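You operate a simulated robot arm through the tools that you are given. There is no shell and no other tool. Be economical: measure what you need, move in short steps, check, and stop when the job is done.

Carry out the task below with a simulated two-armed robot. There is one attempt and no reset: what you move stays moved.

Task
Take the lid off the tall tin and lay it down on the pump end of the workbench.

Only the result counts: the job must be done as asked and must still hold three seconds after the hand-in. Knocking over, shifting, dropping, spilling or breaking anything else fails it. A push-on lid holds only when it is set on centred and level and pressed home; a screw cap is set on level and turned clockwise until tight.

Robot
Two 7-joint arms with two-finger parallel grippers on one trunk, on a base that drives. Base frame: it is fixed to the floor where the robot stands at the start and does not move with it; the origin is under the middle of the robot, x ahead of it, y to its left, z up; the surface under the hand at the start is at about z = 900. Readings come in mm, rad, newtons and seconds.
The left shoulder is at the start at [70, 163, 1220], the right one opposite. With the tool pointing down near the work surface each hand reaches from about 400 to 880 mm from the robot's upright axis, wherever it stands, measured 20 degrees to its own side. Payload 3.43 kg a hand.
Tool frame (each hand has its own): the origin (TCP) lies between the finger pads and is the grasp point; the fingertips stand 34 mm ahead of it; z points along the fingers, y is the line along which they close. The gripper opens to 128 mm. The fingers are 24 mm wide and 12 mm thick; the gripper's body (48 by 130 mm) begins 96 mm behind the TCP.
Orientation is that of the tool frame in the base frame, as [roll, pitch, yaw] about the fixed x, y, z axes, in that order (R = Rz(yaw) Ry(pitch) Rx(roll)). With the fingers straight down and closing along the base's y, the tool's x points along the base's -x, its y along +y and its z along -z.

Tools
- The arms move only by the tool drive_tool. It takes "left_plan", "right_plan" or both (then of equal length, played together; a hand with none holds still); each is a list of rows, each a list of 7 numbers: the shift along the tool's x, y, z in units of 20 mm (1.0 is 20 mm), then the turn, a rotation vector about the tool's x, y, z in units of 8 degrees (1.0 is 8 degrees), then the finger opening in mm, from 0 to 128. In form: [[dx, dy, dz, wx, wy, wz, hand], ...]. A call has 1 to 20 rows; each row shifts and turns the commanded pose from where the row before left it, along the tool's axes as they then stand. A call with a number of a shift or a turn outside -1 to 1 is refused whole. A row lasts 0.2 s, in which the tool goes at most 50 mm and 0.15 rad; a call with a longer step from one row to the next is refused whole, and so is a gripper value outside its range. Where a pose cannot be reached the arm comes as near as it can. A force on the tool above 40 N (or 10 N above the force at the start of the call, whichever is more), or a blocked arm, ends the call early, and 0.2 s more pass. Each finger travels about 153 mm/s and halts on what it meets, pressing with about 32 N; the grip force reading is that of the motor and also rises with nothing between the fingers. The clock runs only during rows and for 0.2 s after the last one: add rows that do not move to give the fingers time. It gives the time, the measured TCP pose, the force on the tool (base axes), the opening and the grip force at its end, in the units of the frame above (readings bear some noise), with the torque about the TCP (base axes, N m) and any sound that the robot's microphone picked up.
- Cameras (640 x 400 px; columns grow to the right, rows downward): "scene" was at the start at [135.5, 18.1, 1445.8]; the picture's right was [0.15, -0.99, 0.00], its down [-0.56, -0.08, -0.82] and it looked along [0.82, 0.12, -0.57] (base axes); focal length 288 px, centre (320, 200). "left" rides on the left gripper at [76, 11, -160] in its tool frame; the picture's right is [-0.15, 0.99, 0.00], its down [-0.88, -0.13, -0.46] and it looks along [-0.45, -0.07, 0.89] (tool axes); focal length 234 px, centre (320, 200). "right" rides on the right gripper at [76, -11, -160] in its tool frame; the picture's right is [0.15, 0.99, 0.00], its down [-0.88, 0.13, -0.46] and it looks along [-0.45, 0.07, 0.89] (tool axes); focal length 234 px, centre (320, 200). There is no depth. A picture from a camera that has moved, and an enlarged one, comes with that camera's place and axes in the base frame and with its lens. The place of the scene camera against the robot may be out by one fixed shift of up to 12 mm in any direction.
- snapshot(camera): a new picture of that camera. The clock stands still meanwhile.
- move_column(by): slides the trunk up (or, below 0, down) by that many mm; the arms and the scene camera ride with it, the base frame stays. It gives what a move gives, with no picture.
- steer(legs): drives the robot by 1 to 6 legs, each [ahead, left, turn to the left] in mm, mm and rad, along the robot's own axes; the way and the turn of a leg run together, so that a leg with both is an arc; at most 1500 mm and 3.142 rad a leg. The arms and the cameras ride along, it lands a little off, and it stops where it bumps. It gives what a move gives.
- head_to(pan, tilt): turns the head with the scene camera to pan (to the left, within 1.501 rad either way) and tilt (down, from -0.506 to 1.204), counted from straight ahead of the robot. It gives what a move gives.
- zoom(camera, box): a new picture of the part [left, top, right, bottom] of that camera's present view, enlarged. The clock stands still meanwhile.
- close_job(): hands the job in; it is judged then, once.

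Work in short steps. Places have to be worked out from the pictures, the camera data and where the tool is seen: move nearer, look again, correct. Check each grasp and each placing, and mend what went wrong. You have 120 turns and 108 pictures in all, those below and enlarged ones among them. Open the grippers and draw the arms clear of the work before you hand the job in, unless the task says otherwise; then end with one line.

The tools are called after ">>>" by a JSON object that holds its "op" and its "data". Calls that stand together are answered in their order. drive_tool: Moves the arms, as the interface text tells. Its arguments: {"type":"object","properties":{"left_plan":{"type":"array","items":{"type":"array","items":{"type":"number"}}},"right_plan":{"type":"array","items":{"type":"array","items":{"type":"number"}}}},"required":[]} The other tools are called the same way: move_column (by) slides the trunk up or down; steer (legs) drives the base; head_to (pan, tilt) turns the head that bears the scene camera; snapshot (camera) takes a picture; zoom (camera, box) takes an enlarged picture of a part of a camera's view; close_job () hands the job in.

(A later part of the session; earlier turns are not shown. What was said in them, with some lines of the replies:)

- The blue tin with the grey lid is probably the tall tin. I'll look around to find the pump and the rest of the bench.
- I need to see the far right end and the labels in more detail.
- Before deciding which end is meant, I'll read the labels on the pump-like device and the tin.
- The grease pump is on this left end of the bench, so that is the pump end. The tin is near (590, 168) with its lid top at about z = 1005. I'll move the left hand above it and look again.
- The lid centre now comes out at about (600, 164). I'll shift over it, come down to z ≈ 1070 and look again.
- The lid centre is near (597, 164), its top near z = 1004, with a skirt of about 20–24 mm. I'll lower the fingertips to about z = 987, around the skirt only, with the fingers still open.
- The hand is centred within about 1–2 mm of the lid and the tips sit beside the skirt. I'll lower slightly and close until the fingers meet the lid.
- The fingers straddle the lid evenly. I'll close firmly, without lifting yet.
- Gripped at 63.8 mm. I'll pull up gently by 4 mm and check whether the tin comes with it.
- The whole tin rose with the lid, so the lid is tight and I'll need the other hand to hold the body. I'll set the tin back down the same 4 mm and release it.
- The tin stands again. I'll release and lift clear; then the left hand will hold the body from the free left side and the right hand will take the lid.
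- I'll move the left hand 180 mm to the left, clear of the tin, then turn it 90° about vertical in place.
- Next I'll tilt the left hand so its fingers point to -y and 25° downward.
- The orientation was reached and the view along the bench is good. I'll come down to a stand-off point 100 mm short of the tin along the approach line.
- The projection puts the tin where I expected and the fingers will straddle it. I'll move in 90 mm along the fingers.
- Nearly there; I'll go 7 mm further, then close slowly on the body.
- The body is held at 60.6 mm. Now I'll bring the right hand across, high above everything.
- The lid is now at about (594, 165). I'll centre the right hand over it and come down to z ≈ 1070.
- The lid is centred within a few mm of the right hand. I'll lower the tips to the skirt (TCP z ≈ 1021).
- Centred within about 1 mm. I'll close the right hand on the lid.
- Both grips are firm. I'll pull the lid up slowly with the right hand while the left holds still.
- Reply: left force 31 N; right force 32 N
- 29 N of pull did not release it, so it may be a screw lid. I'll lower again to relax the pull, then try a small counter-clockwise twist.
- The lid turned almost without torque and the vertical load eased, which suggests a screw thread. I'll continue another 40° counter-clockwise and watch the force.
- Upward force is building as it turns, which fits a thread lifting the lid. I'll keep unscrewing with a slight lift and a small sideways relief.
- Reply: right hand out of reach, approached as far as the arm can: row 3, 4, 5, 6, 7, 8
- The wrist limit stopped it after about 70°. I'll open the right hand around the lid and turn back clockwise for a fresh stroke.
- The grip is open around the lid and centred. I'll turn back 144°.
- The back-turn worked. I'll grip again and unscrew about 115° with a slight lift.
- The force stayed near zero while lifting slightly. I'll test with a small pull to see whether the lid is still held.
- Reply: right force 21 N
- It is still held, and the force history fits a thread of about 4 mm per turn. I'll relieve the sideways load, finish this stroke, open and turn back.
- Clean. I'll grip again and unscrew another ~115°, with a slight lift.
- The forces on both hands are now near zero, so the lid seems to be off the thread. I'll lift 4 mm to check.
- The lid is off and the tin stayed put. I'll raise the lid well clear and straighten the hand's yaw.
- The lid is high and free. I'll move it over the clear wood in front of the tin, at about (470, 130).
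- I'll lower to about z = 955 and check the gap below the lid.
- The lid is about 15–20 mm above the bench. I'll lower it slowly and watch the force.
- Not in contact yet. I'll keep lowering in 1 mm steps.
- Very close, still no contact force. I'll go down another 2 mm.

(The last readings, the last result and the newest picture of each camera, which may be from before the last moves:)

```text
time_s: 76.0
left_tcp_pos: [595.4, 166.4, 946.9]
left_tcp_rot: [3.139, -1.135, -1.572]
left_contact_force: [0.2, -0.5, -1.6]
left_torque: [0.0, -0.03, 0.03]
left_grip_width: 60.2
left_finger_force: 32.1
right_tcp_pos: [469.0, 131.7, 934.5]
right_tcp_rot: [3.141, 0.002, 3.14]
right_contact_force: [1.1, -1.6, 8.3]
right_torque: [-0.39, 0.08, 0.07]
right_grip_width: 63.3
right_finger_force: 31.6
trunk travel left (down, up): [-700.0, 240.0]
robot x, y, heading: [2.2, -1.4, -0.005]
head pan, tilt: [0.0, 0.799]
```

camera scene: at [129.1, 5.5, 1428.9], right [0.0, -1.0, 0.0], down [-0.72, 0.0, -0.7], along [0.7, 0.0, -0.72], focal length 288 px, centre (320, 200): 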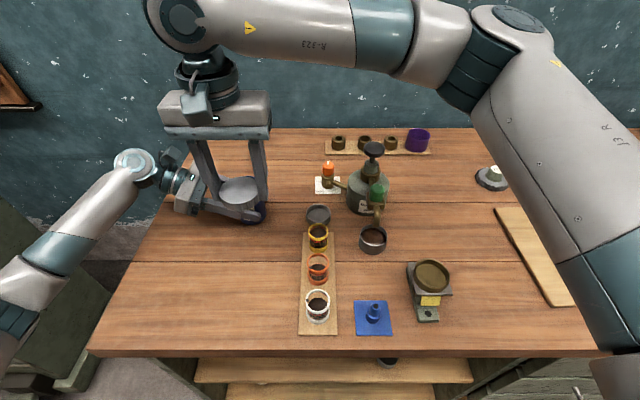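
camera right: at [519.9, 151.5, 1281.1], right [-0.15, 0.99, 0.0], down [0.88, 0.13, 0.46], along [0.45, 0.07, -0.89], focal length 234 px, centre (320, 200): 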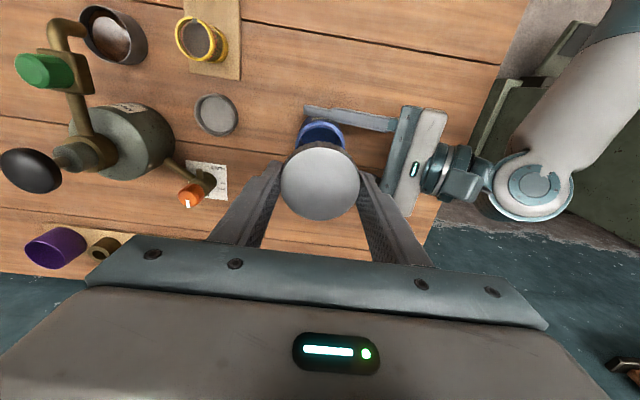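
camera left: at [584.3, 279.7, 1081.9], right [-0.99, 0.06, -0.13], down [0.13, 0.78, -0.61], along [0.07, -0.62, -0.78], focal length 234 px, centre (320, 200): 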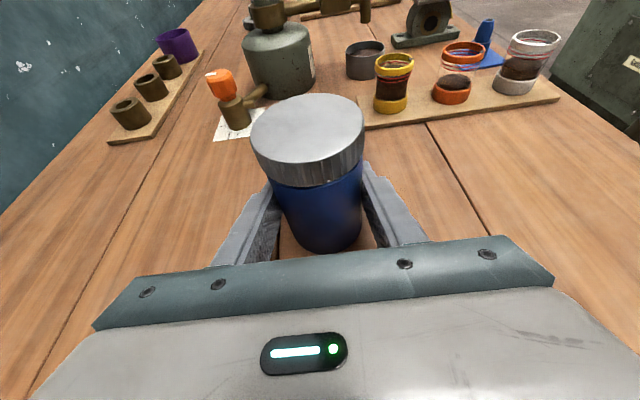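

Contact at 8 N: the lid (or the fingertips around it) is on the bench. I'll release and rise straight up.

>>> {"op": "drive_tool", "data": {"right_plan": [[0, 0, 0, 0, 0, 0, 68], [0, 0, 0, 0, 0, 0, 90], [0, 0, 0, 0, 0, 0, 90], [0, 0, -0.4, 0, 0, 0, 90], [0, 0, -0.9, 0, 0, 0, 90], [0, 0, -0.9, 0, 0, 0, 90], [0, 0, -0.9, 0, 0, 0, 90], [0, 0, -0.9, 0, 0, 0, 90], [0, 0, -0.9, 0, 0, 0, 90], [0, 0, -0.9, 0, 0, 0, 90], [0, 0, -0.9, 0, 0, 0, 90], [0, 0, -0.9, 0, 0, 0, 90], [0, 0, -0.9, 0, 0, 0, 90], [0, 0, -0.9, 0, 0, 0, 90], [0, 0, -0.9, 0, 0, 0, 90], [0, 0, 0, 0, 0, 0, 90]]}}

>>> {"op": "snapshot", "data": {"camera": "scene"}}

>>> {"op": "snapshot", "data": {"camera": "right"}}

```text
time_s: 79.4
left_tcp_pos: [596.2, 166.6, 945.8]
left_tcp_rot: [3.14, -1.135, -1.569]
left_contact_force: [0.3, -0.6, -0.4]
left_torque: [0.0, -0.01, -0.02]
left_grip_width: 60.4
left_finger_force: 32.6
right_tcp_pos: [468.5, 131.1, 1140.0]
right_tcp_rot: [-3.142, 0.003, 3.141]
right_contact_force: [0.5, -0.4, 0.0]
right_torque: [0.01, -0.01, 0.03]
right_grip_width: 89.9
right_finger_force: 0.2
trunk travel left (down, up): [-700.0, 240.0]
robot x, y, heading: [2.4, 3.1, -0.001]
head pan, tilt: [0.0, 0.799]
```

```text
46 pictures are left
camera scene: at [129.2, 5.3, 1428.9], right [0.0, -1.0, 0.0], down [-0.72, 0.0, -0.7], along [0.7, 0.0, -0.72], focal length 288 px, centre (320, 200)
```

scene: 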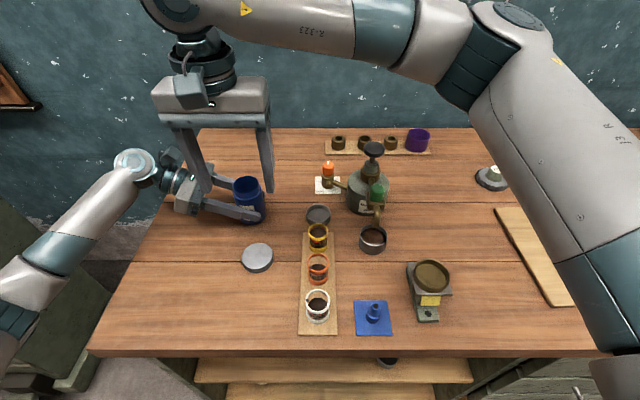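

```text
45 pictures are left
camera right: at [393.1, 119.2, 1298.8], right [-0.15, 0.99, 0.0], down [0.88, 0.13, 0.46], along [0.45, 0.07, -0.89], focal length 234 px, centre (320, 200)
```

right: 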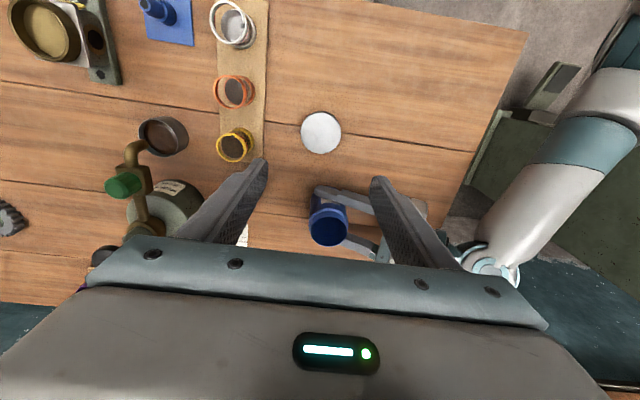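

The lid lies flat. I'll take the right hand back to its own side at height, then check how the tin stands.

>>> {"op": "drive_tool", "data": {"right_plan": [[-0.2, -0.5, -0.7, 0, 0, 0, 90], [-0.4, -1, -0.3, 0, 0, 0, 90], [-0.4, -1, -0.2, 0, 0, 0, 90], [-0.4, -1, -0.2, 0, 0, 0, 90], [-0.4, -1, -0.2, 0, 0, 0, 90], [-0.4, -1, -0.2, 0, 0, 0, 90], [-0.4, -1, -0.2, 0, 0, 0, 90], [-0.4, -1, -0.2, 0, 0, 0, 90], [-0.4, -1, -0.2, 0, 0, 0, 90], [-0.4, -1, -0.2, 0, 0, 0, 90], [-0.4, -1, -0.2, 0, 0, 0, 90], [-0.4, -1, -0.2, 0, 0, 0, 90], [-0.4, -1, 0, 0, 0, 0, 90], [-0.4, -1, 0, 0, 0, 0, 90], [-0.4, -1, 0, 0, 0, 0, 90], [-0.4, -1, 0, 0, 0, 0, 90], [-0.4, -1, 0, 0, 0, 0, 90], [-0.4, -1, 0, 0, 0, 0, 90], [-0.4, -1, 0, 0, 0, 0, 90], [0, 0, 0, 0, 0, 0, 90]]}}

>>> {"op": "zoom", "data": {"camera": "scene", "box": [180, 150, 300, 270]}}

>>> {"op": "zoom", "data": {"camera": "left", "box": [220, 90, 420, 270]}}

```text
time_s: 83.6
left_tcp_pos: [595.2, 168.0, 946.5]
left_tcp_rot: [3.14, -1.137, -1.57]
left_contact_force: [-0.2, 1.0, -0.5]
left_torque: [-0.01, -0.01, 0.01]
left_grip_width: 60.6
left_finger_force: 31.9
right_tcp_pos: [615.5, -238.2, 1200.0]
right_tcp_rot: [-3.141, 0.001, -3.14]
right_contact_force: [-0.3, 1.0, 0.8]
right_torque: [-0.02, 0.0, -0.01]
right_grip_width: 89.9
right_finger_force: 0.0
trunk travel left (down, up): [-700.0, 240.0]
robot x, y, heading: [0.0, -2.8, 0.004]
head pan, tilt: [0.0, 0.799]
```

```text
3.33 times, centred on (240, 210) of scene
camera zoom: at [128.9, 5.8, 1428.9], right [0.0, -1.0, 0.0], down [-0.72, 0.0, -0.7], along [0.7, 0.0, -0.72], focal length 959 px, centre (587, 167)
```

zoom: 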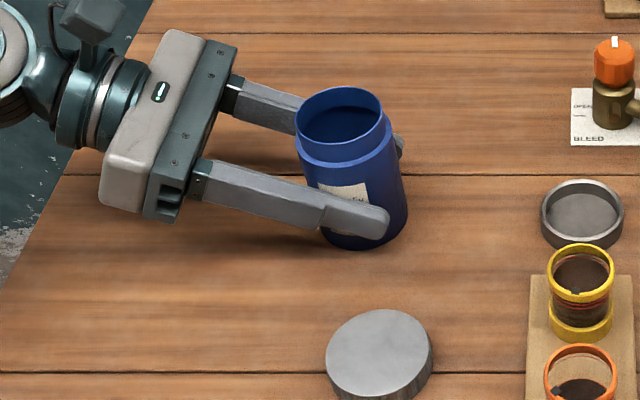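

```text
2.22 times, centred on (320, 180) of left
camera zoom: at [584.4, 280.2, 1081.7], right [-0.99, 0.06, -0.13], down [0.13, 0.78, -0.61], along [0.07, -0.62, -0.78], focal length 520 px, centre (320, 244)
```

zoom: 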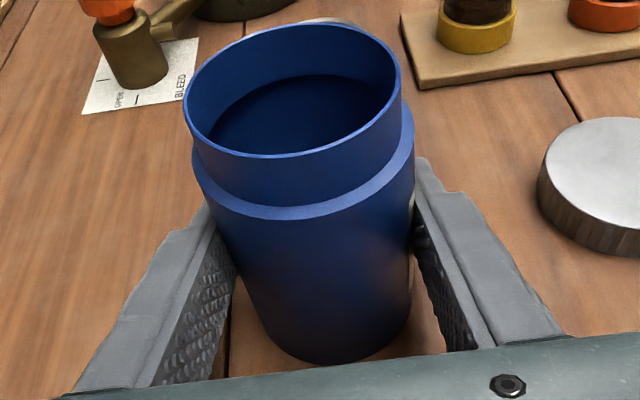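

The tin is upright. I'll lower the left hand a millimetre or so to be sure it stands on the bench before releasing.

>>> {"op": "drive_tool", "data": {"left_plan": [[-0.03, 0, 0.014, 0, 0, 0, 45], [-0.03, 0, 0.014, 0, 0, 0, 45], [0, 0, 0, 0, 0, 0, 45]]}}

```text
time_s: 84.4
left_tcp_pos: [595.2, 168.0, 945.0]
left_tcp_rot: [-3.139, -1.136, -1.574]
left_contact_force: [-1.1, -0.3, 5.7]
left_torque: [-0.23, 0.09, 0.01]
left_grip_width: 60.2
left_finger_force: 31.7
right_tcp_pos: [614.5, -239.4, 1200.6]
right_tcp_rot: [3.14, 0.003, -3.141]
right_contact_force: [-0.4, 1.3, 0.1]
right_torque: [0.01, -0.06, 0.0]
right_grip_width: 90.1
right_finger_force: 0.1
trunk travel left (down, up): [-700.0, 240.0]
robot x, y, heading: [0.5, -0.4, -0.002]
head pan, tilt: [0.0, 0.799]
```

It is firmly on the bench. I'll open and back straight out.

>>> {"op": "drive_tool", "data": {"left_plan": [[0, 0, 0, 0, 0, 0, 64], [0, 0, 0, 0, 0, 0, 80], [0, 0, 0, 0, 0, 0, 104], [0, 0, 0, 0, 0, 0, 104], [0, 0, -0.5, 0, 0, 0, 104], [0, 0, -0.8, 0, 0, 0, 104], [0, 0, -0.8, 0, 0, 0, 104], [0, 0, -0.8, 0, 0, 0, 104], [0, 0, -0.8, 0, 0, 0, 104], [0, 0, -0.8, 0, 0, 0, 104], [0, 0, -0.8, 0, 0, 0, 104], [0.5, 0, -0.8, 0, 0, 0, 104], [0.7, 0, -0.7, 0, 0, 0, 104], [0.7, 0, -0.7, 0, 0, 0, 104], [0.7, 0, -0.7, 0, 0, 0, 104], [0, 0, 0, 0, 0, 0, 104]]}}

>>> {"op": "snapshot", "data": {"camera": "scene"}}

>>> {"op": "zoom", "data": {"camera": "scene", "box": [180, 150, 300, 290]}}

```text
time_s: 87.8
left_tcp_pos: [596.0, 293.9, 1061.8]
left_tcp_rot: [3.138, -1.136, -1.57]
left_contact_force: [0.2, 0.0, -0.3]
left_torque: [0.0, 0.02, 0.03]
left_grip_width: 103.6
left_finger_force: 0.0
right_tcp_pos: [615.5, -237.9, 1198.2]
right_tcp_rot: [-3.141, -0.001, 3.141]
right_contact_force: [0.0, 0.0, -0.2]
right_torque: [0.0, -0.02, 0.02]
right_grip_width: 89.9
right_finger_force: 0.1
trunk travel left (down, up): [-700.0, 240.0]
robot x, y, heading: [1.4, 3.3, -0.001]
head pan, tilt: [0.0, 0.799]
```

```text
42 pictures are left
camera scene: at [128.9, 5.3, 1428.9], right [0.0, -1.0, 0.0], down [-0.72, 0.0, -0.7], along [0.7, 0.0, -0.72], focal length 288 px, centre (320, 200)
```

scene: 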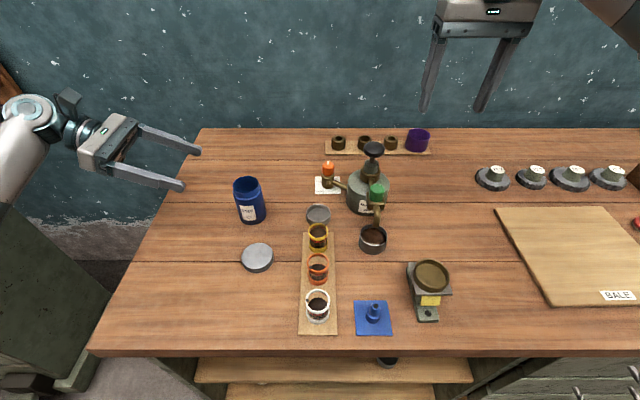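

```text
2.86 times, centred on (240, 220) of scene
camera zoom: at [128.9, 5.3, 1428.9], right [0.0, -1.0, 0.0], down [-0.72, 0.0, -0.7], along [0.7, 0.0, -0.72], focal length 822 px, centre (549, 143)
```

zoom: 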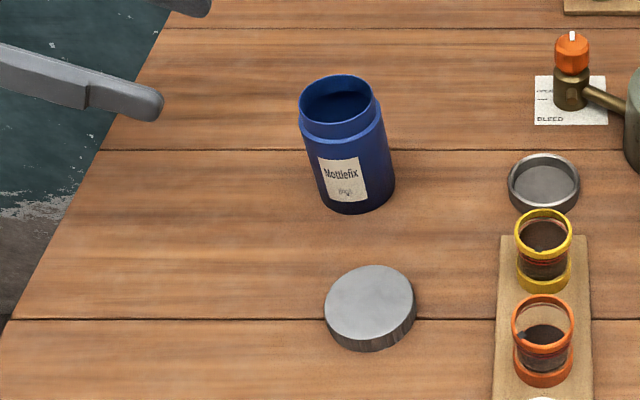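

The tin stands upright where it was, the lid lies flat on the bench at the pump end, and both hands are open and clear. I'm handing in.

>>> {"op": "close_job", "data": {}}

```text
The job is handed in.
```

The tall tin's lid was a screw lid. It is off and lies flat on the pump end of the workbench, just in front of the tin, which still stands upright in its place.
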